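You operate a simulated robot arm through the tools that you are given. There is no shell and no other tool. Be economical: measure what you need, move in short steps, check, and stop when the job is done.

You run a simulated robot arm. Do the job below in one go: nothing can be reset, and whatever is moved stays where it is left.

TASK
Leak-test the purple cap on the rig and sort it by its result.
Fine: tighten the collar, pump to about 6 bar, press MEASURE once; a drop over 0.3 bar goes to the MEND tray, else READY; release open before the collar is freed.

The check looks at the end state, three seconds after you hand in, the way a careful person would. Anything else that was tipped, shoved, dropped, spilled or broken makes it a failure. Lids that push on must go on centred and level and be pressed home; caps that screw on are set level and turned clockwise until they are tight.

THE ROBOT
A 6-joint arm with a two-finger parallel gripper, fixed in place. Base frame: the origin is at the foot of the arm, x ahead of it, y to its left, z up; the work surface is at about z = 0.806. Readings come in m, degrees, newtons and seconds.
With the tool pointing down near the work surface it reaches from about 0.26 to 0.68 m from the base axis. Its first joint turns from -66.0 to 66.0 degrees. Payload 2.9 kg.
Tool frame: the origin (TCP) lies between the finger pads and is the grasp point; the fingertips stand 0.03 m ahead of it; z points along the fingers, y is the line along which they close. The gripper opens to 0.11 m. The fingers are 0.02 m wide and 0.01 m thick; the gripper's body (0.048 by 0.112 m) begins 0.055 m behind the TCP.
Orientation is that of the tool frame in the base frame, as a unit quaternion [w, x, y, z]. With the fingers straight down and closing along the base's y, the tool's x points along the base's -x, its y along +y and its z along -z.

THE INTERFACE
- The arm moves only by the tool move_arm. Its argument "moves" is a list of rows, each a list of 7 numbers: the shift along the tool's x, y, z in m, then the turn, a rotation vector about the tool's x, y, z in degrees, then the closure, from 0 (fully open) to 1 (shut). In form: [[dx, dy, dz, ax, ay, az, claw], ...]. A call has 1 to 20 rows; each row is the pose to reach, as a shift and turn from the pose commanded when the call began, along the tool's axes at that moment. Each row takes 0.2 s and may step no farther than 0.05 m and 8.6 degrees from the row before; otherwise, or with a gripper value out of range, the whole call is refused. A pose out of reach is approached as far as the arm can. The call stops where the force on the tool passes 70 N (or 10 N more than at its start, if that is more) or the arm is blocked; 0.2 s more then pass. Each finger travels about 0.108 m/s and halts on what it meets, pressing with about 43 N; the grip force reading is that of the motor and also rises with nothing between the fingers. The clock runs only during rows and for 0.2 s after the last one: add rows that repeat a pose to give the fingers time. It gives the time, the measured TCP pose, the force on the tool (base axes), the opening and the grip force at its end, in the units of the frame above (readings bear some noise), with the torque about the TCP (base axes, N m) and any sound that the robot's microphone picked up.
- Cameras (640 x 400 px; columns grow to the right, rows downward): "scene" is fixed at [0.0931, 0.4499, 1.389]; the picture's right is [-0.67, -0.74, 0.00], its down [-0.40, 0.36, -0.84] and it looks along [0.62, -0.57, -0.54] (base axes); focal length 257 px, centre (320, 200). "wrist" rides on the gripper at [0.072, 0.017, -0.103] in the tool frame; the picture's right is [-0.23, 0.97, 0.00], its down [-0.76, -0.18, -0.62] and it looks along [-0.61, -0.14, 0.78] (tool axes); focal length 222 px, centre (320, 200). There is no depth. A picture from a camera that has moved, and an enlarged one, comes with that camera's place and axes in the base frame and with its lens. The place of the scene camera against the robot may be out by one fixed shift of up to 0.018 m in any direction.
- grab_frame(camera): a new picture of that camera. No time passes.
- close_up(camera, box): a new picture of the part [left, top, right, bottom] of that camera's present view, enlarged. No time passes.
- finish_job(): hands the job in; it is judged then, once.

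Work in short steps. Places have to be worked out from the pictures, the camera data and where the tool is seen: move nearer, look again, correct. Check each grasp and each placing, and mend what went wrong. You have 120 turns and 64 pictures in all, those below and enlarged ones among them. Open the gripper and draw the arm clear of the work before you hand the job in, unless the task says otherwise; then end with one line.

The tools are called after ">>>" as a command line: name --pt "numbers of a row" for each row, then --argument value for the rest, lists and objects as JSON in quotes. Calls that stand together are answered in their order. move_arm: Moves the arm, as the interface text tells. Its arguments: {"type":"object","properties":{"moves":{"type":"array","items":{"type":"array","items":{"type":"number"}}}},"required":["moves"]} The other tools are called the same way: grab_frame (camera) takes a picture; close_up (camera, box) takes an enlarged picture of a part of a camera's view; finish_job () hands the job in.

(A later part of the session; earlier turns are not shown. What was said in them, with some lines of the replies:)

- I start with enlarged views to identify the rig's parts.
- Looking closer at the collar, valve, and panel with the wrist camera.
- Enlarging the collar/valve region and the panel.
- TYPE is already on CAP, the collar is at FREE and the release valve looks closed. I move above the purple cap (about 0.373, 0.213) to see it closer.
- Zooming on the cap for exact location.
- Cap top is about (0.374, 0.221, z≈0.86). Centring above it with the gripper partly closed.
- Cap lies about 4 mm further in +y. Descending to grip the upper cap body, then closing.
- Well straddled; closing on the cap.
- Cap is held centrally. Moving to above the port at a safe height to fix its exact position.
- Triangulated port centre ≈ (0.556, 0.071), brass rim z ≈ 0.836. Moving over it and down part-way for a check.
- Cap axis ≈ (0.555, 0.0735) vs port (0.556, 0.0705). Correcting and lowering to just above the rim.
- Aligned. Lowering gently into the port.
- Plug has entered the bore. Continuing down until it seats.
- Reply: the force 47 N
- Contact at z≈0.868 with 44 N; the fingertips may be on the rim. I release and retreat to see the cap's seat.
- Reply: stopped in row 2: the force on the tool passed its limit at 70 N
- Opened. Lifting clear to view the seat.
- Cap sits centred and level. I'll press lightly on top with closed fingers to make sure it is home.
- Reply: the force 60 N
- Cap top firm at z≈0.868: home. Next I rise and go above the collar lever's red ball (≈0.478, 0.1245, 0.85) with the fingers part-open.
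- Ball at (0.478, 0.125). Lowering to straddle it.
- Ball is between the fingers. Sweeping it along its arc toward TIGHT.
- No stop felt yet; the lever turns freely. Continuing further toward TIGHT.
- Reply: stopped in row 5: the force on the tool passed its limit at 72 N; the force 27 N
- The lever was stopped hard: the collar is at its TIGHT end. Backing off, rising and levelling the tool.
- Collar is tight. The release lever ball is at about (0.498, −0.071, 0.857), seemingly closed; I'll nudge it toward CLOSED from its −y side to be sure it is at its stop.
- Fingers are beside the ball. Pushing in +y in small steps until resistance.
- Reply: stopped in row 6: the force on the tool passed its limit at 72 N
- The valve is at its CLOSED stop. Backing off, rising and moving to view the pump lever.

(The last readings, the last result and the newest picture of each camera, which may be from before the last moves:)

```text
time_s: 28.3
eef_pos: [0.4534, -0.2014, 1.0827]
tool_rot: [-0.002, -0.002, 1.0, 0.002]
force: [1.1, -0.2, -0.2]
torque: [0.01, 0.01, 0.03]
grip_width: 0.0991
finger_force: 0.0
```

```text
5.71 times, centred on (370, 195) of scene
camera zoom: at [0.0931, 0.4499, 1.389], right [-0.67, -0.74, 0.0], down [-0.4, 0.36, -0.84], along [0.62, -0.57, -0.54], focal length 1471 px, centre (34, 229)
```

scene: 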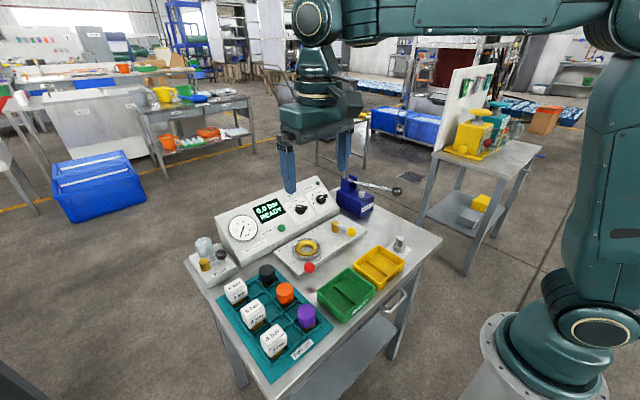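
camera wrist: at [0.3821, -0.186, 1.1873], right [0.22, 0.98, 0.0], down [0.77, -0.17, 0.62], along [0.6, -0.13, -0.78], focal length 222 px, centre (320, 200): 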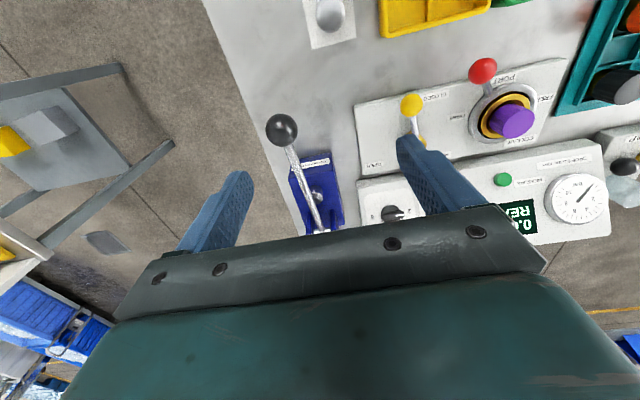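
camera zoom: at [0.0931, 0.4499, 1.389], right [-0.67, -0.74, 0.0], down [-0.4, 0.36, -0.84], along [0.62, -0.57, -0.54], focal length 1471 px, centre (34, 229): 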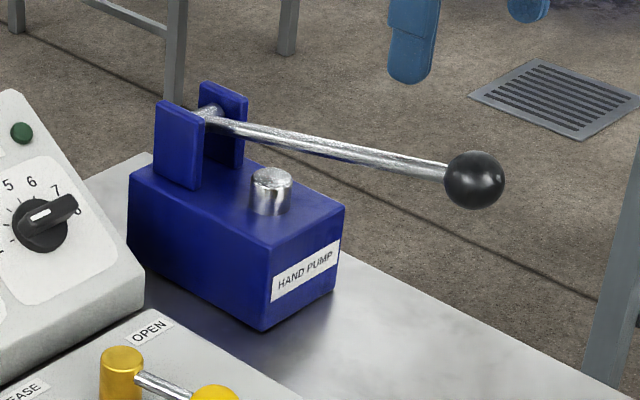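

Black pump ball ≈ (0.459, −0.245, 0.955), lever hinged at the far end. I'll move over it and lower to grasp height, fingers open on either side.

>>> move_arm --pt "-0.003 -0.022 0.01 0 0 0 0.25" --pt "-0.006 -0.044 0.02 0 0 0 0.25" --pt "-0.006 -0.044 0.05 0 0 0 0.25" --pt "-0.006 -0.044 0.075 0 0 0 0.25" --pt "-0.006 -0.044 0.075 0 0 0 0.25"

>>> grab_frame --camera "wrist"

```text
time_s: 29.5
eef_pos: [0.4589, -0.2457, 1.0064]
tool_rot: [-0.001, -0.003, 1.0, 0.002]
force: [0.1, -0.2, 0.2]
torque: [-0.01, -0.03, 0.02]
grip_width: 0.0824
finger_force: 0.0
```

```text
21 pictures are left
camera wrist: at [0.387, -0.2286, 1.1102], right [0.22, 0.98, 0.0], down [0.76, -0.17, 0.62], along [0.61, -0.13, -0.78], focal length 222 px, centre (320, 200)
```

wrist: 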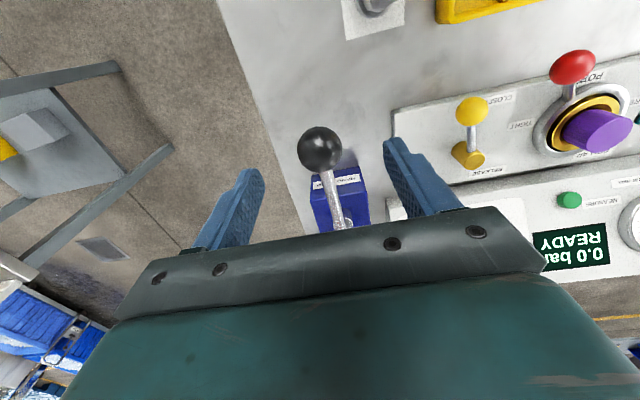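

Ball centred at (0.461, −0.245). Lowering and gripping it.

>>> move_arm --pt "-0.002 0 0.025 0 0 0 0.25" --pt "-0.002 0 0.05 0 0 0 0.25" --pt "-0.002 0 0.05 0 0 0 0.5" --pt "-0.002 0 0.05 0 0 0 0.8" --pt "-0.002 0 0.05 0 0 0 1" --pt "-0.002 0 0.05 0 0 0 1"

>>> move_arm --pt "0.002 0 0.01 0 0 0 1" --pt "0.004 0 0.025 0 0 0 1" --pt "0.005 0 0.04 0 0 0 1" --pt "0.005 0 0.05 0 0 0 1" --pt "0.005 0 0.055 0 0 0 1"

>>> grab_frame --camera "wrist"

```text
time_s: 30.9
eef_pos: [0.4584, -0.2449, 0.9544]
tool_rot: [-0.001, -0.001, 1.0, 0.002]
force: [3.9, -28.5, -8.9]
torque: [-0.08, -0.18, -0.12]
grip_width: 0.0339
finger_force: 44.7
```

```text
time_s: 32.1
eef_pos: [0.4545, -0.2455, 0.9012]
tool_rot: [0.0, -0.003, 1.0, 0.0]
force: [2.0, -25.1, 10.2]
torque: [-0.01, -1.29, -0.01]
grip_width: 0.0338
finger_force: 45.0
```

```text
20 pictures are left
camera wrist: at [0.3818, -0.2284, 1.0052], right [0.22, 0.98, 0.0], down [0.76, -0.17, 0.62], along [0.61, -0.14, -0.78], focal length 222 px, centre (320, 200)
```

wrist: 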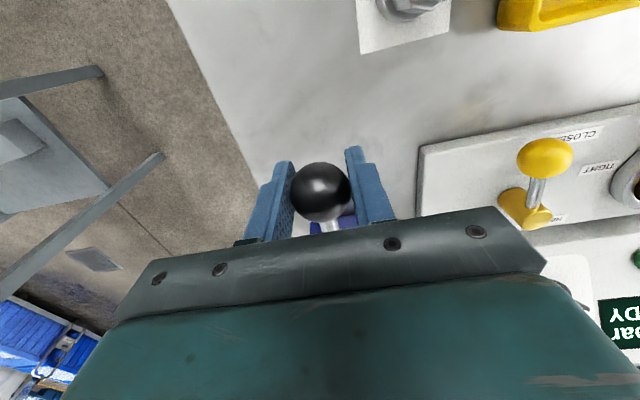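

Lever follows. Checking the reading.

>>> close_up --camera "scene" --box '[210, 180, 370, 250]'

```text
4.00 times, centred on (290, 215) of scene
camera zoom: at [0.0929, 0.4494, 1.3892], right [-0.67, -0.74, 0.0], down [-0.4, 0.36, -0.84], along [0.62, -0.57, -0.54], focal length 1030 px, centre (440, 140)
```

zoom: 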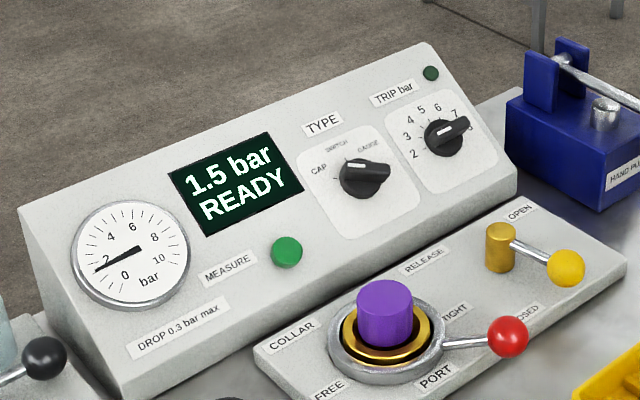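

1.5 bar from one stroke. Doing two more full strokes (back up to the start, down again).

>>> move_arm --pt "0 -0.002 -0.02 0 0 0 1" --pt "-0.002 -0.002 -0.04 0 0 0 1" --pt "-0.004 -0.002 -0.055 0 0 0 1" --pt "-0.002 -0.002 -0.04 0 0 0 1" --pt "0 -0.002 -0.02 0 0 0 1" --pt "0 -0.002 0 0 0 0 1" --pt "0 -0.002 0 0 0 0 1" --pt "0 -0.002 -0.02 0 0 0 1" --pt "-0.002 -0.002 -0.04 0 0 0 1" --pt "-0.004 -0.002 -0.055 0 0 0 1" --pt "-0.002 -0.002 -0.04 0 0 0 1" --pt "0 -0.002 -0.02 0 0 0 1" --pt "0 -0.002 0 0 0 0 1" --pt "0 -0.002 0 0 0 0 1"

>>> close_up --camera "scene" --box '[210, 180, 370, 250]'

```text
time_s: 35.1
eef_pos: [0.4549, -0.2449, 0.901]
tool_rot: [-0.002, -0.003, 1.0, 0.002]
force: [-12.2, -3.8, 9.3]
torque: [0.01, -1.2, 0.02]
grip_width: 0.0341
finger_force: 45.2
```

```text
4.00 times, centred on (290, 215) of scene
camera zoom: at [0.0926, 0.4499, 1.3891], right [-0.67, -0.74, 0.0], down [-0.4, 0.36, -0.84], along [0.63, -0.57, -0.54], focal length 1030 px, centre (440, 140)
```

zoom: 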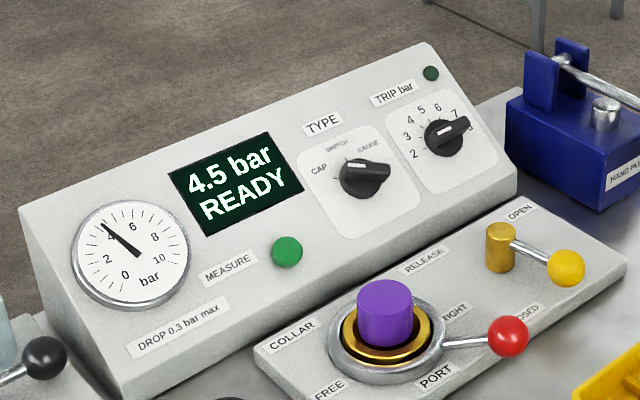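

4.5 bar: 1.5 per stroke. One more stroke gives 6.

>>> move_arm --pt "0 0 -0.02 0 0 0 1" --pt "-0.002 0 -0.04 0 0 0 1" --pt "-0.004 0 -0.055 0 0 0 1" --pt "-0.002 0 -0.04 0 0 0 1" --pt "0 0 -0.02 0 0 0 1" --pt "0 0 0 0 0 0 1" --pt "0 0 0 0 0 0 1"

>>> close_up --camera "scene" --box '[210, 180, 370, 250]'

```text
time_s: 36.7
eef_pos: [0.453, -0.245, 0.9005]
tool_rot: [0.0, -0.004, 1.0, 0.002]
force: [3.0, 7.6, 10.4]
torque: [0.0, -1.31, 0.02]
grip_width: 0.0341
finger_force: 45.4
```

```text
4.00 times, centred on (290, 215) of scene
camera zoom: at [0.0929, 0.4502, 1.389], right [-0.67, -0.74, 0.0], down [-0.4, 0.36, -0.84], along [0.62, -0.57, -0.54], focal length 1030 px, centre (440, 140)
```

zoom: 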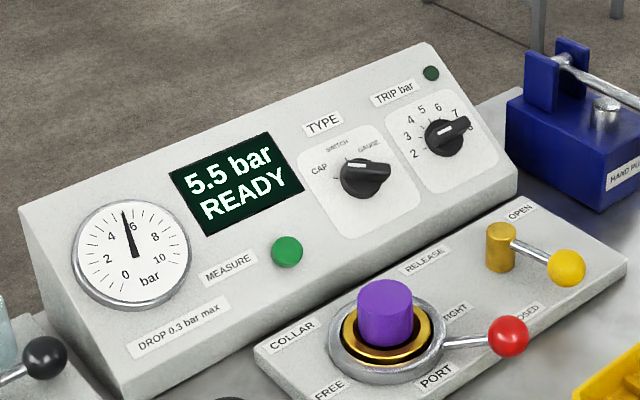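

5.5 bar. A partial stroke (about 25 mm) should add the rest.

>>> move_arm --pt "0 0 -0.012 0 0 0 1" --pt "0 0 -0.024 0 0 0 1" --pt "0 0 -0.012 0 0 0 1" --pt "0 0 0 0 0 0 1" --pt "0 0 0 0 0 0 1"

>>> close_up --camera "scene" --box '[210, 180, 370, 250]'

```text
time_s: 37.9
eef_pos: [0.4544, -0.2455, 0.8997]
tool_rot: [-0.002, -0.004, 1.0, 0.003]
force: [-16.5, 13.3, 9.8]
torque: [-0.03, -1.23, 0.04]
grip_width: 0.034
finger_force: 45.1
```

```text
4.00 times, centred on (290, 215) of scene
camera zoom: at [0.0925, 0.4503, 1.3889], right [-0.67, -0.74, 0.0], down [-0.4, 0.36, -0.84], along [0.63, -0.57, -0.54], focal length 1030 px, centre (440, 140)
```

zoom: 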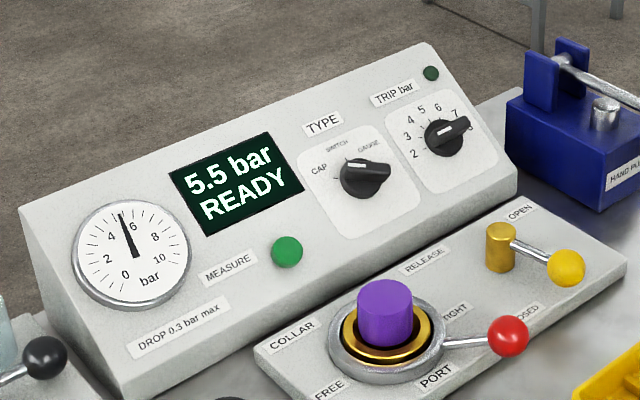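

The partial stroke added nothing visible, so either it doesn't count or it's leaking. Wait 1 s without moving and read again.

>>> move_arm --pt "0 0 0 0 0 0 1" --pt "0 0 0 0 0 0 1" --pt "0 0 0 0 0 0 1" --pt "0 0 0 0 0 0 1"

>>> close_up --camera "scene" --box '[220, 190, 300, 240]'

```text
time_s: 38.9
eef_pos: [0.4545, -0.2446, 0.8996]
tool_rot: [-0.003, -0.004, 1.0, 0.003]
force: [-14.5, 15.9, 5.2]
torque: [-0.11, -0.24, 0.03]
grip_width: 0.0339
finger_force: 45.3
```

```text
8.00 times, centred on (260, 215) of scene
camera zoom: at [0.0926, 0.4504, 1.3889], right [-0.67, -0.74, 0.0], down [-0.4, 0.36, -0.84], along [0.63, -0.57, -0.54], focal length 2059 px, centre (800, 80)
```

zoom: 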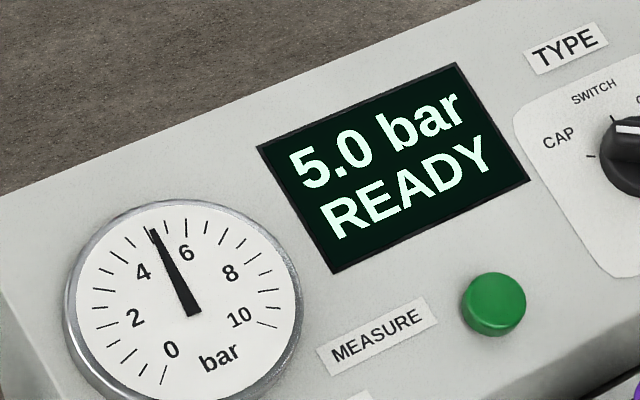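

It leaks about 0.5 bar/s, so I must be quick from pump to button. First a rehearsal: release the lever and travel to a hover above MEASURE (est. (0.666, 0.083, 0.856)) to verify the location.

>>> move_arm --pt "0 0 0 0 0 0 0.3" --pt "0 0 -0.03 0 0 0 0.3" --pt "-0.01 0.03 -0.065 0 0 0 0.3" --pt "-0.034 0.0674 -0.068 0 0 0 1" --pt "-0.058 0.1048 -0.068 0 0 0 1" --pt "-0.082 0.1422 -0.068 0 0 0 1" --pt "-0.106 0.18 -0.068 0 0 0 1" --pt "-0.13 0.217 -0.068 0 0 0 1" --pt "-0.154 0.2545 -0.06 0 0 0 1" --pt "-0.178 0.292 -0.045 0 0 0 1" --pt "-0.202 0.329 -0.03 0 0 0 1" --pt "-0.202 0.329 -0.02 0 0 0 1"

>>> close_up --camera "scene" --box '[220, 165, 316, 235]'

>>> grab_frame --camera "wrist"

```text
time_s: 39.8
eef_pos: [0.4682, -0.2324, 0.9647]
tool_rot: [0.0, 0.037, 0.999, -0.016]
force: [9.3, -88.4, -22.3]
torque: [-0.26, 0.02, 0.98]
grip_width: 0.059
finger_force: 43.2
stopped in row 4: the force on the tool passed its limit at 94 N (the readings are from after the stop); the commanded pose is now the measured one
```

```text
5.71 times, centred on (268, 200) of scene
camera zoom: at [0.0938, 0.4472, 1.3899], right [-0.67, -0.74, 0.0], down [-0.4, 0.36, -0.84], along [0.62, -0.57, -0.54], focal length 1471 px, centre (617, 200)
```

zoom: 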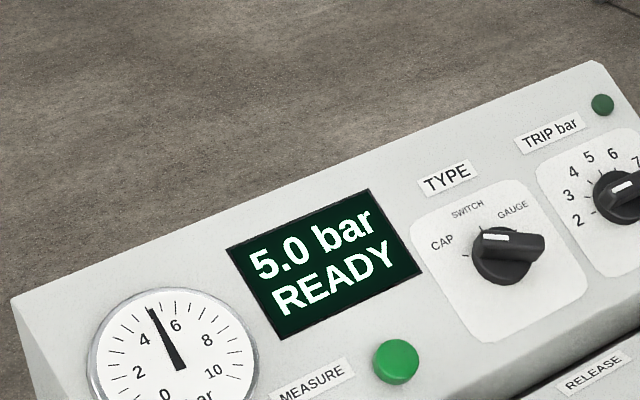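

```text
13 pictures are left
camera wrist: at [0.3964, -0.2068, 1.0681], right [0.3, 0.95, -0.03], down [0.75, -0.21, 0.63], along [0.59, -0.21, -0.78], focal length 222 px, centre (320, 200)
```

wrist: 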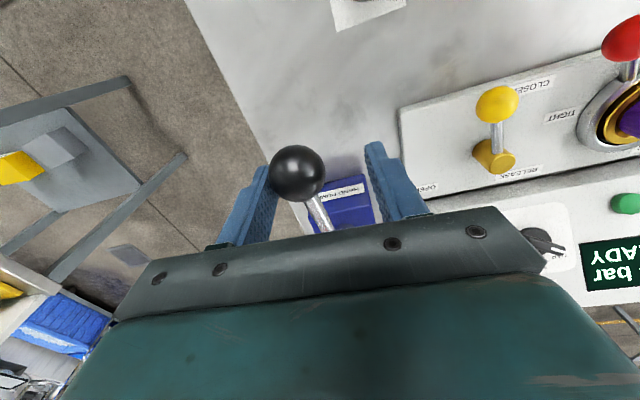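

The lever springs back up and I bumped it sideways; backing off in −y, opening, and rising well above it.

>>> move_arm --pt "0 -0.012 0 -0.9 0 -2.1 0.3" --pt "-0.005 -0.014 0 -1.8 0 -4.2 0.2" --pt "-0.005 -0.014 -0.03 -1.8 0 -4.2 0.2" --pt "-0.005 -0.014 -0.06 -1.8 0 -4.2 0.2" --pt "-0.005 -0.014 -0.06 -1.8 0 -4.2 0.2"

>>> grab_frame --camera "wrist"

```text
time_s: 41.0
eef_pos: [0.472, -0.2287, 1.026]
tool_rot: [-0.005, -0.017, 1.0, 0.009]
force: [-0.1, 0.5, 0.4]
torque: [-0.02, -0.01, 0.01]
grip_width: 0.0882
finger_force: 0.1
```

```text
12 pictures are left
camera wrist: at [0.4014, -0.2169, 1.131], right [0.2, 0.98, 0.02], down [0.77, -0.16, 0.61], along [0.6, -0.11, -0.79], focal length 222 px, centre (320, 200)
```

wrist: 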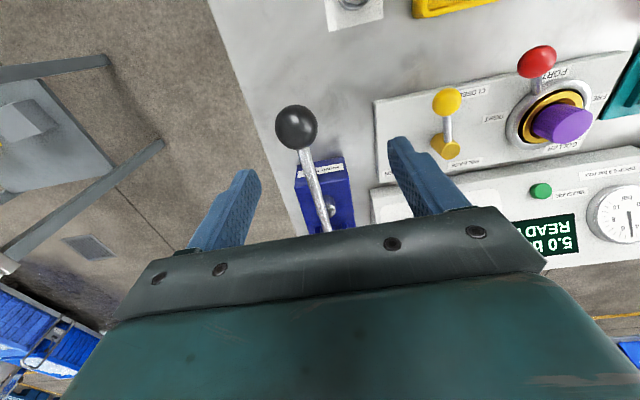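

Lever unharmed, ball at rest. Now levelling the tool and travelling to a hover near the MEASURE button.

>>> move_arm --pt "-0.0243 0.0382 0.005 0.5 -0.3 1 0.6" --pt "-0.0486 0.0764 0.01 1 -0.6 1.95 1" --pt "-0.0729 0.1146 0.02 1 -0.6 1.95 1" --pt "-0.0972 0.1528 0.03 1 -0.6 1.95 1" --pt "-0.1215 0.191 0.045 1 -0.6 1.95 1" --pt "-0.1458 0.229 0.06 1 -0.6 1.95 1" --pt "-0.1701 0.2675 0.08 1 -0.6 1.95 1" --pt "-0.1944 0.3055 0.1 1 -0.6 1.95 1" --pt "-0.1944 0.3055 0.1 1 -0.6 1.95 1"

>>> close_up --camera "scene" --box '[220, 165, 316, 235]'

```text
time_s: 43.0
eef_pos: [0.6555, 0.0832, 0.9293]
tool_rot: [0.0, 0.001, 1.0, 0.001]
force: [0.6, 0.5, 0.1]
torque: [-0.02, 0.01, 0.0]
grip_width: 0.0001
finger_force: 38.1
```

```text
5.71 times, centred on (268, 200) of scene
camera zoom: at [0.093, 0.45, 1.389], right [-0.67, -0.74, 0.0], down [-0.4, 0.36, -0.84], along [0.62, -0.57, -0.54], focal length 1471 px, centre (617, 200)
```

zoom: 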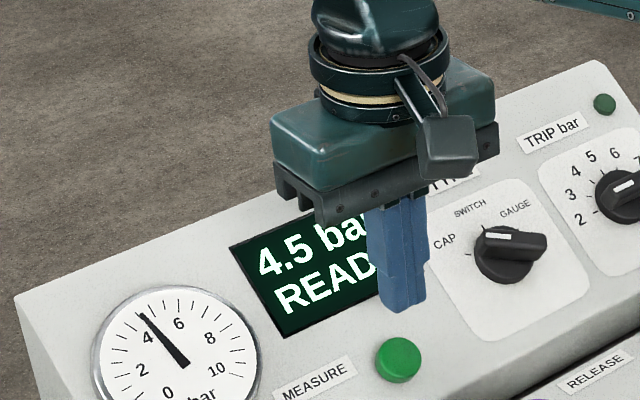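

Button location confirmed (leak is really ~0.15 bar/s; reading 4.5). Returning to the pump, above the ball with closed fingers (the lever springs back, so pressing from the top suffices).

>>> move_arm --pt "0.0244 -0.041 -0.014 0 0 0 1" --pt "0.0488 -0.082 -0.028 0 0 0 1" --pt "0.0732 -0.123 -0.042 0 0 0 1" --pt "0.0976 -0.164 -0.056 0 0 0 1" --pt "0.122 -0.205 -0.07 0 0 0 1" --pt "0.1464 -0.246 -0.082 0 0 0 1" --pt "0.1708 -0.287 -0.09 0 0 0 1" --pt "0.1955 -0.328 -0.095 0 0 0 1" --pt "0.1955 -0.328 -0.095 0 0 0 1"

>>> grab_frame --camera "wrist"

```text
time_s: 45.0
eef_pos: [0.4643, -0.2444, 1.0201]
tool_rot: [0.0, 0.001, 1.0, 0.001]
force: [-0.5, 0.2, -0.1]
torque: [0.0, 0.02, 0.02]
grip_width: 0.0
finger_force: 38.0
```

```text
10 pictures are left
camera wrist: at [0.3933, -0.2271, 1.1244], right [0.23, 0.97, 0.0], down [0.76, -0.18, 0.62], along [0.61, -0.14, -0.78], focal length 222 px, centre (320, 200)
```

wrist: 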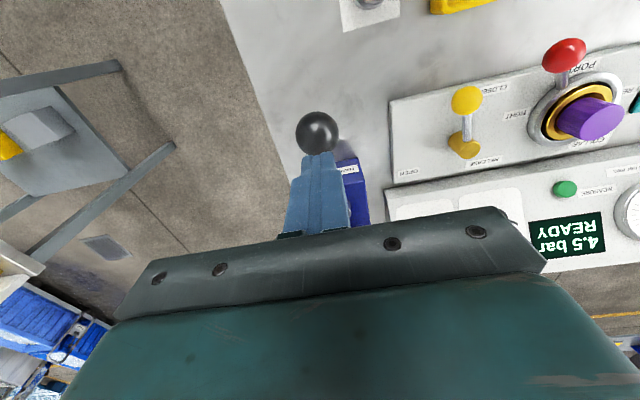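

4.5 bar now. Pressing one full stroke and then a partial one from the top.

>>> move_arm --pt "0.005 0 0.014 0 0 0 1" --pt "0.006 0 0.03 0 0 0 1" --pt "0.008 0 0.05 0 0 0 1" --pt "0.008 0 0.068 0 0 0 1" --pt "0.007 0 0.077 0 0 0 1" --pt "0.007 0 0.077 0 0 0 1" --pt "0.008 0 0.055 0 0 0 1" --pt "0.007 0 0.03 0 0 0 1" --pt "0.005 0 0.012 0 0 0 1" --pt "0.005 0 0.012 0 0 0 1" --pt "0.007 0 0.03 0 0 0 1" --pt "0.008 0 0.048 0 0 0 1" --pt "0.008 0 0.048 0 0 0 1" --pt "0.006 0 0.025 0 0 0 1" --pt "0.005 0 0 0 0 0 1"

>>> close_up --camera "scene" --box '[220, 165, 316, 235]'

```text
time_s: 48.2
eef_pos: [0.4555, -0.2448, 1.0244]
tool_rot: [-0.001, 0.0, 1.0, 0.001]
force: [-0.4, 0.0, -0.9]
torque: [0.01, 0.01, 0.01]
grip_width: 0.0
finger_force: 37.8
```

```text
5.71 times, centred on (268, 200) of scene
camera zoom: at [0.0931, 0.4499, 1.389], right [-0.67, -0.74, 0.0], down [-0.4, 0.36, -0.84], along [0.62, -0.57, -0.54], focal length 1471 px, centre (617, 200)
```

zoom: 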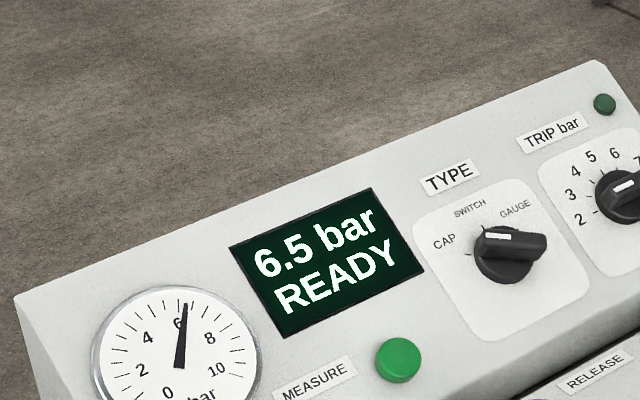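

6.5 bar (needle ~6.3); the trip will bring it to about 6. Travelling to the button hover.

>>> move_arm --pt "-0.025 0.041 0.001 0 0 0 1" --pt "-0.05 0.082 0.012 0 0 0 1" --pt "-0.075 0.123 0.024 0 0 0 1" --pt "-0.1 0.164 0.036 0 0 0 1" --pt "-0.125 0.205 0.048 0 0 0 1" --pt "-0.15 0.246 0.06 0 0 0 1" --pt "-0.175 0.287 0.074 0 0 0 1" --pt "-0.2005 0.328 0.087 0 0 0 1" --pt "-0.2005 0.328 0.1 0 0 0 1"

```text
time_s: 50.2
eef_pos: [0.6563, 0.0844, 0.9248]
tool_rot: [0.0, 0.001, 1.0, 0.001]
force: [0.9, 0.6, 0.0]
torque: [-0.05, 0.03, 0.01]
grip_width: 0.0001
finger_force: 37.3
```

Pressing MEASURE straight down, once.

>>> move_arm --pt "0 -0.001 0.02 0 0 0 1" --pt "0 -0.001 0.034 0 0 0 1" --pt "0 -0.001 0.038 0 0 0 1" --pt "0 -0.001 0.042 0 0 0 1" --pt "0 -0.001 0.045 0 0 0 1"

>>> close_up --camera "scene" --box '[220, 165, 316, 235]'

```text
time_s: 51.4
eef_pos: [0.657, 0.0816, 0.8825]
tool_rot: [0.002, 0.002, 1.0, 0.001]
force: [-11.5, -6.4, 34.4]
torque: [-0.3, 0.02, 0.05]
grip_width: 0.0002
finger_force: 38.3
heard: click
```

```text
5.71 times, centred on (268, 200) of scene
camera zoom: at [0.092, 0.4497, 1.3892], right [-0.67, -0.74, 0.0], down [-0.4, 0.36, -0.84], along [0.63, -0.57, -0.54], focal length 1471 px, centre (617, 200)
```

zoom: 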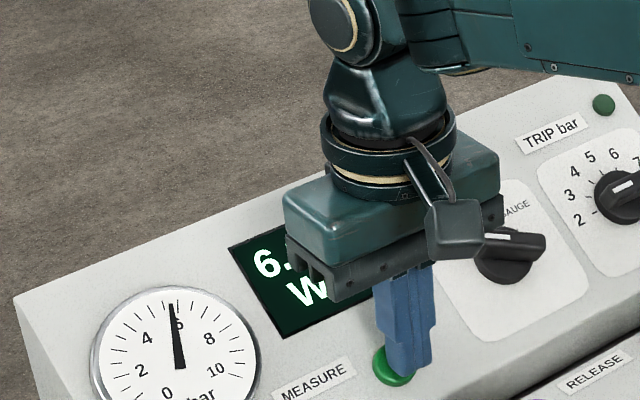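

Click heard, WAIT shown at ~6.0 bar. Lifting off, moving to hover near the release valve, and waiting out the test.

>>> move_arm --pt "0 0 -0.03 0 0 0 1" --pt "0 0 -0.065 0 0 0 1" --pt "0.03 -0.023 -0.07 0 0 0 1" --pt "0.06 -0.046 -0.07 0 0 0 1" --pt "0.095 -0.069 -0.07 0 0 0 1" --pt "0.127 -0.092 -0.07 0 0 0 1" --pt "0.159 -0.115 -0.07 0 0 0 1" --pt "0.159 -0.115 -0.07 0 0 0 1" --pt "0.159 -0.115 -0.07 0 0 0 1" --pt "0.159 -0.115 -0.07 0 0 0 1" --pt "0.159 -0.115 -0.07 0 0 0 1" --pt "0.159 -0.115 -0.07 0 0 0 1" --pt "0.159 -0.115 -0.07 0 0 0 1" --pt "0.159 -0.115 -0.07 0 0 0 1" --pt "0.159 -0.115 -0.07 0 0 0 1" --pt "0.159 -0.115 -0.07 0 0 0 1" --pt "0.159 -0.115 -0.07 0 0 0 1" --pt "0.159 -0.115 -0.07 0 0 0 1" --pt "0.159 -0.115 -0.07 0 0 0 1" --pt "0.159 -0.115 -0.07 0 0 0 1"

>>> close_up --camera "scene" --box '[210, 170, 370, 270]'

```text
time_s: 55.6
eef_pos: [0.4974, -0.0314, 0.9513]
tool_rot: [0.0, 0.001, 1.0, 0.001]
force: [0.1, 0.5, -0.2]
torque: [-0.01, -0.02, -0.01]
grip_width: 0.0
finger_force: 38.0
```

```text
4.00 times, centred on (290, 220) of scene
camera zoom: at [0.0931, 0.4499, 1.389], right [-0.67, -0.74, 0.0], down [-0.4, 0.36, -0.84], along [0.62, -0.57, -0.54], focal length 1030 px, centre (440, 120)
```

zoom: 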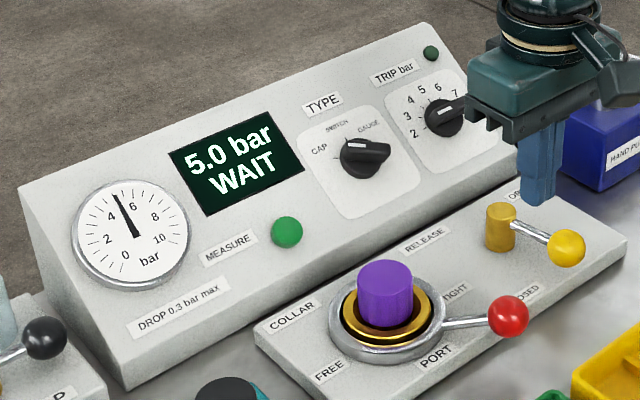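

Still WAIT and pressure already falling by ~1 bar. Waiting longer for the measurement to finish.

>>> move_arm --pt "0 0 0 0 0 0 1" --pt "0 0 0 0 0 0 1" --pt "0 0 0 0 0 0 1" --pt "0 0 0 0 0 0 1" --pt "0 0 0 0 0 0 1" --pt "0 0 0 0 0 0 1" --pt "0 0 0 0 0 0 1" --pt "0 0 0 0 0 0 1" --pt "0 0 0 0 0 0 1" --pt "0 0 0 0 0 0 1" --pt "0 0 0 0 0 0 1" --pt "0 0 0 0 0 0 1" --pt "0 0 0 0 0 0 1" --pt "0 0 0 0 0 0 1" --pt "0 0 0 0 0 0 1" --pt "0 0 0 0 0 0 1" --pt "0 0 0 0 0 0 1" --pt "0 0 0 0 0 0 1" --pt "0 0 0 0 0 0 1" --pt "0 0 0 0 0 0 1"

>>> move_arm --pt "0 0 0 0 0 0 1" --pt "0 0 0 0 0 0 1" --pt "0 0 0 0 0 0 1" --pt "0 0 0 0 0 0 1" --pt "0 0 0 0 0 0 1" --pt "0 0 0 0 0 0 1" --pt "0 0 0 0 0 0 1" --pt "0 0 0 0 0 0 1" --pt "0 0 0 0 0 0 1" --pt "0 0 0 0 0 0 1"

>>> close_up --camera "scene" --box '[210, 170, 370, 270]'

```text
time_s: 59.8
eef_pos: [0.4977, -0.0331, 0.951]
tool_rot: [0.0, 0.001, 1.0, 0.001]
force: [-0.3, -0.1, -0.1]
torque: [-0.02, -0.01, 0.0]
grip_width: 0.0
finger_force: 37.6
```

```text
time_s: 62.0
eef_pos: [0.4987, -0.034, 0.9512]
tool_rot: [-0.001, 0.001, 1.0, 0.001]
force: [-1.0, 0.0, 0.4]
torque: [0.01, -0.04, 0.0]
grip_width: 0.0
finger_force: 37.4
```

```text
4.00 times, centred on (290, 220) of scene
camera zoom: at [0.0931, 0.4499, 1.389], right [-0.67, -0.74, 0.0], down [-0.4, 0.36, -0.84], along [0.62, -0.57, -0.54], focal length 1030 px, centre (440, 120)
```

zoom: 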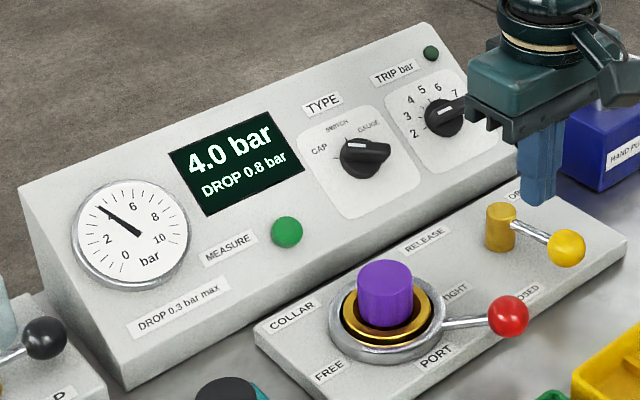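

DROP 0.8 bar > 0.3 → MEND. Opening the release valve first: lowering beside the yellow ball and sweeping it around toward OPEN.

>>> move_arm --pt "0.004 -0.002 0.035 0 0 0 1" --pt "0.004 -0.002 0.073 0 0 0 1" --pt "0.004 -0.002 0.073 0 0 0 1" --pt "0.008 -0.0115 0.073 0 0 0 1" --pt "0.0075 -0.0245 0.073 0 0 0 1" --pt "0.0063 -0.037 0.073 0 0 0 1" --pt "0.002 -0.0475 0.073 0 0 0 1" --pt "-0.0035 -0.0574 0.073 0 0 0 1" --pt "-0.011 -0.0655 0.073 0 0 0 1" --pt "-0.0196 -0.0732 0.073 0 0 0 1" --pt "-0.0295 -0.0788 0.073 0 0 0 1"

>>> grab_frame --camera "scene"

```text
time_s: 64.4
eef_pos: [0.526, -0.1103, 0.8739]
tool_rot: [0.0, 0.002, 1.0, 0.001]
force: [-0.3, -1.0, -0.8]
torque: [0.01, 0.03, 0.0]
grip_width: 0.0001
finger_force: 37.8
```

```text
5 pictures are left
```

scene: 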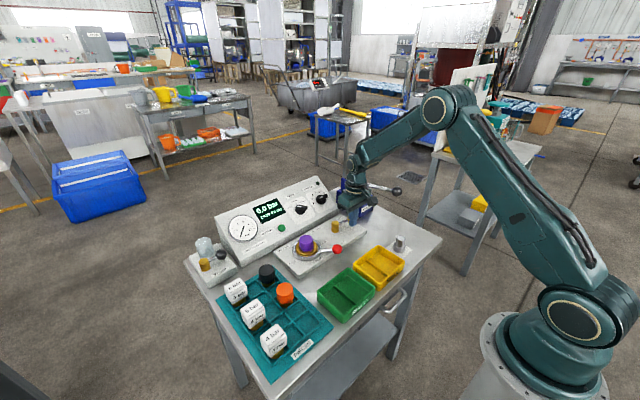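

Pressure reads 0.0: vented. Nudging the lever on to its OPEN stop.

>>> move_arm --pt "-0.005 -0.001 0 0 0 0 1" --pt "-0.01 -0.001 0 0 0 0 1" --pt "-0.015 0 0 0 0 0 1" --pt "-0.02 0.001 0 0 0 0 1"

```text
time_s: 65.4
eef_pos: [0.5447, -0.1105, 0.8744]
tool_rot: [-0.001, 0.002, 1.0, 0.001]
force: [-7.3, -0.1, 2.5]
torque: [-0.03, 0.17, -0.05]
grip_width: 0.0001
finger_force: 37.8
```

>>> move_arm --pt "-0.004 0.001 0 0 0 0 1" --pt "-0.008 0.002 0 0 0 0 1" --pt "-0.012 0.003 0 0 0 0 1"

```text
time_s: 66.2
eef_pos: [0.5514, -0.1059, 0.8731]
tool_rot: [-0.012, 0.002, 1.0, 0.002]
force: [-45.5, 4.8, 12.1]
torque: [-0.1, 1.04, 0.03]
grip_width: 0.0
finger_force: 38.3
```

The lever is at its OPEN stop. Backing off, rising and going to straddle the red collar ball at (0.478, 0.0145).

>>> move_arm --pt "0.015 0 0 0 0 0 1" --pt "0.018 0 -0.04 0 0 0 1" --pt "0.02 0 -0.075 0 0 0 1" --pt "0.04 0.03 -0.075 0 0 0 1" --pt "0.055 0.065 -0.075 0 0 0 0.8" --pt "0.07 0.1 -0.075 0 0 0 0.45" --pt "0.0815 0.1228 -0.075 0 0 0 0.45" --pt "0.0815 0.1228 -0.04 0 0 0 0.45" --pt "0.0815 0.1228 0.006 0 0 0 0.45" --pt "0.0815 0.1228 0.006 0 0 0 0.6" --pt "0.0815 0.1228 0.006 0 0 0 0.6"

>>> grab_frame --camera "wrist"

```text
time_s: 68.6
eef_pos: [0.4763, 0.0202, 0.8677]
tool_rot: [-0.001, 0.001, 1.0, 0.001]
force: [-0.4, 0.5, -0.5]
torque: [0.0, -0.02, -0.03]
grip_width: 0.0441
finger_force: 0.0
```

```text
4 pictures are left
camera wrist: at [0.4052, 0.036, 0.9728], right [0.23, 0.97, 0.0], down [0.76, -0.18, 0.62], along [0.61, -0.14, -0.78], focal length 222 px, centre (320, 200)
```

wrist: 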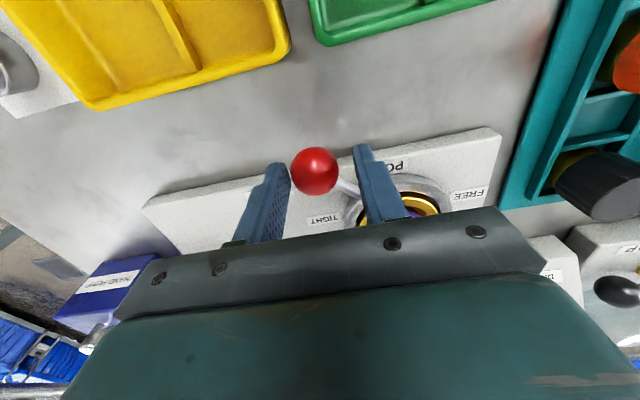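

Ball straddled. Sweeping it back toward FREE until it stops.

>>> move_arm --pt "0.0045 0.0076 0 0 0 0 0.6" --pt "0.0093 0.0181 0 0 0 0 0.6" --pt "0.0128 0.0291 0 0 0 0 0.6" --pt "0.0149 0.0405 0 0 0 0 0.6" --pt "0.0156 0.052 0 0 0 0 0.6" --pt "0.0149 0.0635 0 0 0 0 0.6" --pt "0.0128 0.0749 0 0 0 0 0.6" --pt "0.0093 0.0859 0 0 0 0 0.6" --pt "0.0045 0.0964 0 0 0 0 0.6" --pt "0 0.105 0 0 0 0 0.6" --pt "-0.002 0.11 0 0 0 0 0.6" --pt "-0.003 0.114 0 0 0 0 0.6" --pt "-0.004 0.117 0 0 0 0 0.6"

```text
time_s: 71.4
eef_pos: [0.4785, 0.1319, 0.8697]
tool_rot: [-0.002, 0.002, 1.0, 0.0]
force: [-3.4, -7.8, 0.6]
torque: [-0.22, 0.1, -0.03]
grip_width: 0.0479
finger_force: 3.6
```

Stopped at FREE. Relaxing, rising, and moving above the cap.

>>> move_arm --pt "0 -0.006 0 0 0 0 0.5" --pt "0 -0.006 -0.04 0 0 0 0.4" --pt "0 -0.006 -0.08 0 0 0 0.36" --pt "-0.026 -0.026 -0.08 0 0 0 0.36" --pt "-0.052 -0.046 -0.08 0 0 0 0.36" --pt "-0.078 -0.064 -0.08 0 0 0 0.36" --pt "-0.078 -0.064 -0.08 0 0 0 0.36"

>>> close_up --camera "wrist" --box '[160, 0, 480, 200]'

```text
time_s: 73.0
eef_pos: [0.5581, 0.067, 0.9502]
tool_rot: [0.0, 0.001, 1.0, 0.001]
force: [0.4, -0.2, -0.8]
torque: [0.0, 0.01, 0.0]
grip_width: 0.0704
finger_force: 0.1
```

```text
2.00 times, centred on (320, 100) of wrist
camera zoom: at [0.4866, 0.0842, 1.0532], right [0.23, 0.97, 0.0], down [0.76, -0.18, 0.62], along [0.61, -0.14, -0.78], focal length 444 px, centre (320, 400)
```

zoom: 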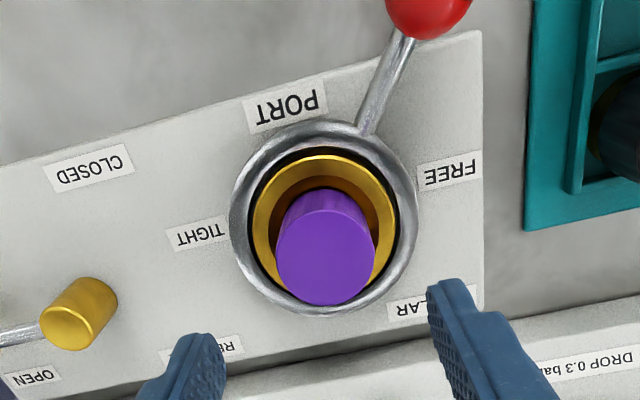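

Collar FREE and valve OPEN confirmed; cap at (0.557, 0.070). Lowering, gripping, and lifting.

>>> move_arm --pt "0.001 0.003 0.03 0 0 0 0.36" --pt "0.001 0.003 0.06 0 0 0 0.36" --pt "0.001 0.003 0.076 0 0 0 0.36" --pt "0.001 0.003 0.076 0 0 0 0.36" --pt "0.001 0.003 0.076 0 0 0 0.6" --pt "0.001 0.003 0.076 0 0 0 1" --pt "0.001 0.003 0.076 0 0 0 1" --pt "0.001 0.003 0.076 0 0 0 1"

>>> move_arm --pt "0 0 -0.005 0 0 0 1" --pt "0 0 -0.012 0 0 0 1" --pt "0 0 -0.025 0 0 0 1" --pt "0 0 -0.05 0 0 0 1" --pt "0 0 -0.09 0 0 0 1" --pt "0 0 -0.09 0 0 0 1"

```text
time_s: 74.8
eef_pos: [0.5561, 0.0708, 0.8746]
tool_rot: [-0.001, 0.001, 1.0, 0.002]
force: [-0.3, -0.8, 0.2]
torque: [-0.11, 0.0, -0.02]
grip_width: 0.0404
finger_force: 43.2
```

```text
time_s: 76.2
eef_pos: [0.5594, 0.0717, 0.963]
tool_rot: [-0.001, 0.0, 1.0, 0.001]
force: [0.4, 0.0, -1.7]
torque: [-0.02, -0.04, 0.0]
grip_width: 0.0407
finger_force: 43.5
```

Cap held. Carrying it to the yellow MEND tray (centre ≈ (0.362, −0.041)), turning the tool 90° so the fingers close along the compartment's long side.

>>> move_arm --pt "0.0179 -0.0075 0 0 0 8.2 1" --pt "0.0358 -0.0151 0 0 0 16.4 1" --pt "0.0537 -0.0226 0 0 0 24.6 1" --pt "0.0716 -0.0302 0 0 0 32.8 1" --pt "0.0895 -0.0377 0 0 0 41 1" --pt "0.1075 -0.0453 0 0 0 49.2 1" --pt "0.1255 -0.0528 0 0 0 57.4 1" --pt "0.1434 -0.0604 0 0 0 65.6 1" --pt "0.1612 -0.0679 0 0 0 73.8 1" --pt "0.179 -0.0755 0 0 0 82 1" --pt "0.197 -0.083 0 0 0 90 1" --pt "0.197 -0.083 0 0 0 90 1"

>>> grab_frame --camera "wrist"

```text
time_s: 78.8
eef_pos: [0.3599, -0.0115, 0.9638]
tool_rot: [-0.001, 0.708, 0.706, 0.0]
force: [0.1, -0.3, -1.3]
torque: [-0.01, 0.01, -0.02]
grip_width: 0.0404
finger_force: 42.9
```

```text
2 pictures are left
camera wrist: at [0.3782, 0.0613, 1.0675], right [0.97, -0.23, 0.0], down [-0.18, -0.76, 0.62], along [-0.14, -0.6, -0.78], focal length 222 px, centre (320, 200)
```

wrist: 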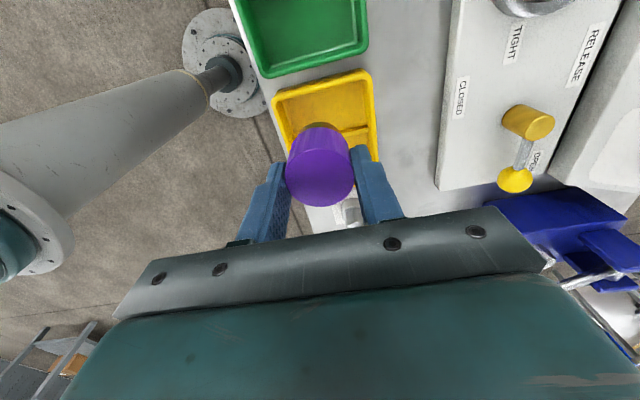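

Tray's +y compartment centre is ≈ (0.368, −0.013). Correcting and lowering to just above the floor.

>>> move_arm --pt "-0.0015 0.008 0.03 0 0 0 1" --pt "-0.0015 0.008 0.06 0 0 0 1" --pt "-0.0015 0.008 0.085 0 0 0 1" --pt "-0.0015 0.008 0.092 0 0 0 1" --pt "-0.0015 0.008 0.092 0 0 0 1"

>>> move_arm --pt "0 0 0.002 0 0 0 1" --pt "0 0 0.004 0 0 0 1" --pt "0 0 0.006 0 0 0 1" --pt "0 0 0.006 0 0 0 1"

```text
time_s: 80.0
eef_pos: [0.368, -0.0108, 0.8713]
tool_rot: [-0.001, 0.708, 0.707, 0.0]
force: [-0.1, 0.6, -0.7]
torque: [0.0, -0.02, -0.02]
grip_width: 0.0405
finger_force: 43.5
```

```text
time_s: 81.0
eef_pos: [0.3686, -0.0102, 0.8657]
tool_rot: [-0.002, 0.708, 0.707, 0.0]
force: [0.3, -0.4, -1.3]
torque: [0.0, 0.02, 0.02]
grip_width: 0.0405
finger_force: 42.6
```

No contact yet; continuing in millimetre steps.

>>> move_arm --pt "-0.001 0 0.0015 0 0 0 1" --pt "-0.001 0 0.003 0 0 0 1" --pt "-0.001 0 0.003 0 0 0 1"

>>> close_up --camera "scene" --box '[330, 220, 430, 300]'

```text
time_s: 81.8
eef_pos: [0.367, -0.0124, 0.8643]
tool_rot: [-0.001, 0.707, 0.707, 0.0]
force: [-0.3, -0.5, -2.0]
torque: [-0.01, -0.01, 0.02]
grip_width: 0.0405
finger_force: 43.6
```

```text
5.00 times, centred on (380, 260) of scene
camera zoom: at [0.0931, 0.4499, 1.389], right [-0.67, -0.74, 0.0], down [-0.4, 0.36, -0.84], along [0.62, -0.57, -0.54], focal length 1287 px, centre (20, -100)
```

zoom: 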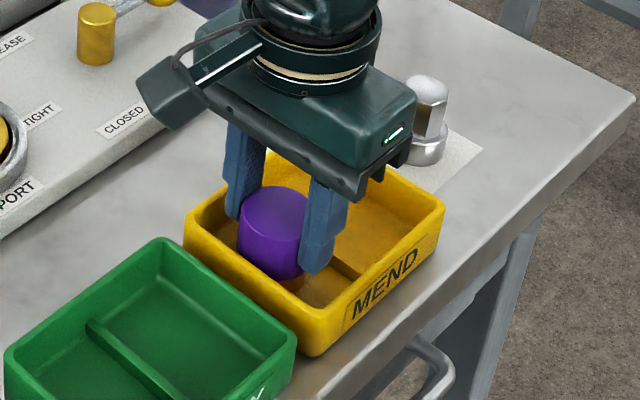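

Cap is inside the +y compartment of MEND, clear of walls. Continuing down slowly to floor contact.

>>> move_arm --pt "0 0 0.001 0 0 0 1" --pt "0 0 0.002 0 0 0 1" --pt "0 0 0.003 0 0 0 1" --pt "0 0 0.003 0 0 0 1"

>>> move_arm --pt "0 0 0.001 0 0 0 1" --pt "0 0 0.002 0 0 0 1" --pt "0 0 0.002 0 0 0 1"

```text
time_s: 82.8
eef_pos: [0.369, -0.0126, 0.8615]
tool_rot: [0.0, 0.708, 0.706, 0.002]
force: [-3.7, 1.5, 27.1]
torque: [0.0, 0.34, -0.04]
grip_width: 0.0404
finger_force: 43.0
```

```text
time_s: 83.6
eef_pos: [0.3694, -0.013, 0.8573]
tool_rot: [-0.001, 0.707, 0.707, 0.002]
force: [-3.0, 8.1, 41.3]
torque: [0.23, 0.2, 0.0]
grip_width: 0.0403
finger_force: 42.8
```

Floor contact. Easing off the pressure, opening slightly, and rising.

>>> move_arm --pt "0 0 -0.002 0 0 0 1" --pt "0 0 -0.003 0 0 0 0.58" --pt "0 0 -0.003 0 0 0 0.53" --pt "0 0 -0.003 0 0 0 0.53" --pt "0 0 -0.02 0 0 0 0.53" --pt "0 0 -0.05 0 0 0 0.53" --pt "0 0 -0.1 0 0 0 0.4" --pt "0 0 -0.15 0 0 0 0.2" --pt "0 0 -0.2 0 0 0 0.0" --pt "0.03 0 -0.23 0 0 0 0.0" --pt "0.03 0 -0.23 0 0 0 0.0"

>>> grab_frame --camera "scene"

```text
time_s: 86.0
eef_pos: [0.3664, 0.0152, 1.0862]
tool_rot: [-0.001, 0.708, 0.706, 0.0]
force: [0.0, -1.7, -0.2]
torque: [-0.02, -0.02, -0.01]
grip_width: 0.1101
finger_force: 0.1
```

```text
0 pictures are left
```

scene: 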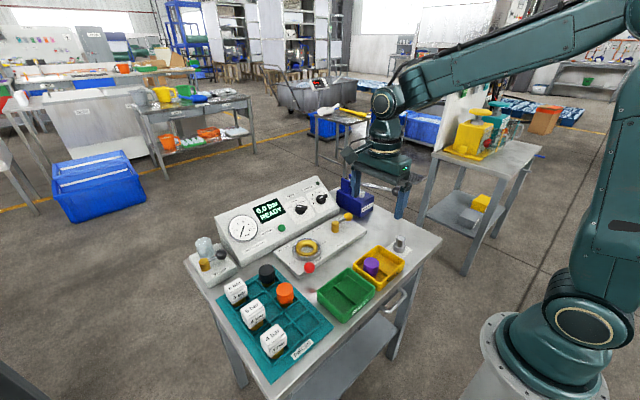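

The purple cap stands in the MEND tray, the rig is vented (0.0 bar) with the collar free, and the arm is clear with the gripper open. Handing in.

>>> finish_job

```text
The job is handed in.
```

The purple cap dropped 0.8 bar in the leak test (limit 0.3) from about 6 bar with one MEASURE press, so it is in the MEND tray; the release was opened before the collar was freed. While repositioning from the pump I bumped its lever sideways once; it sprang back and worked normally afterwards.
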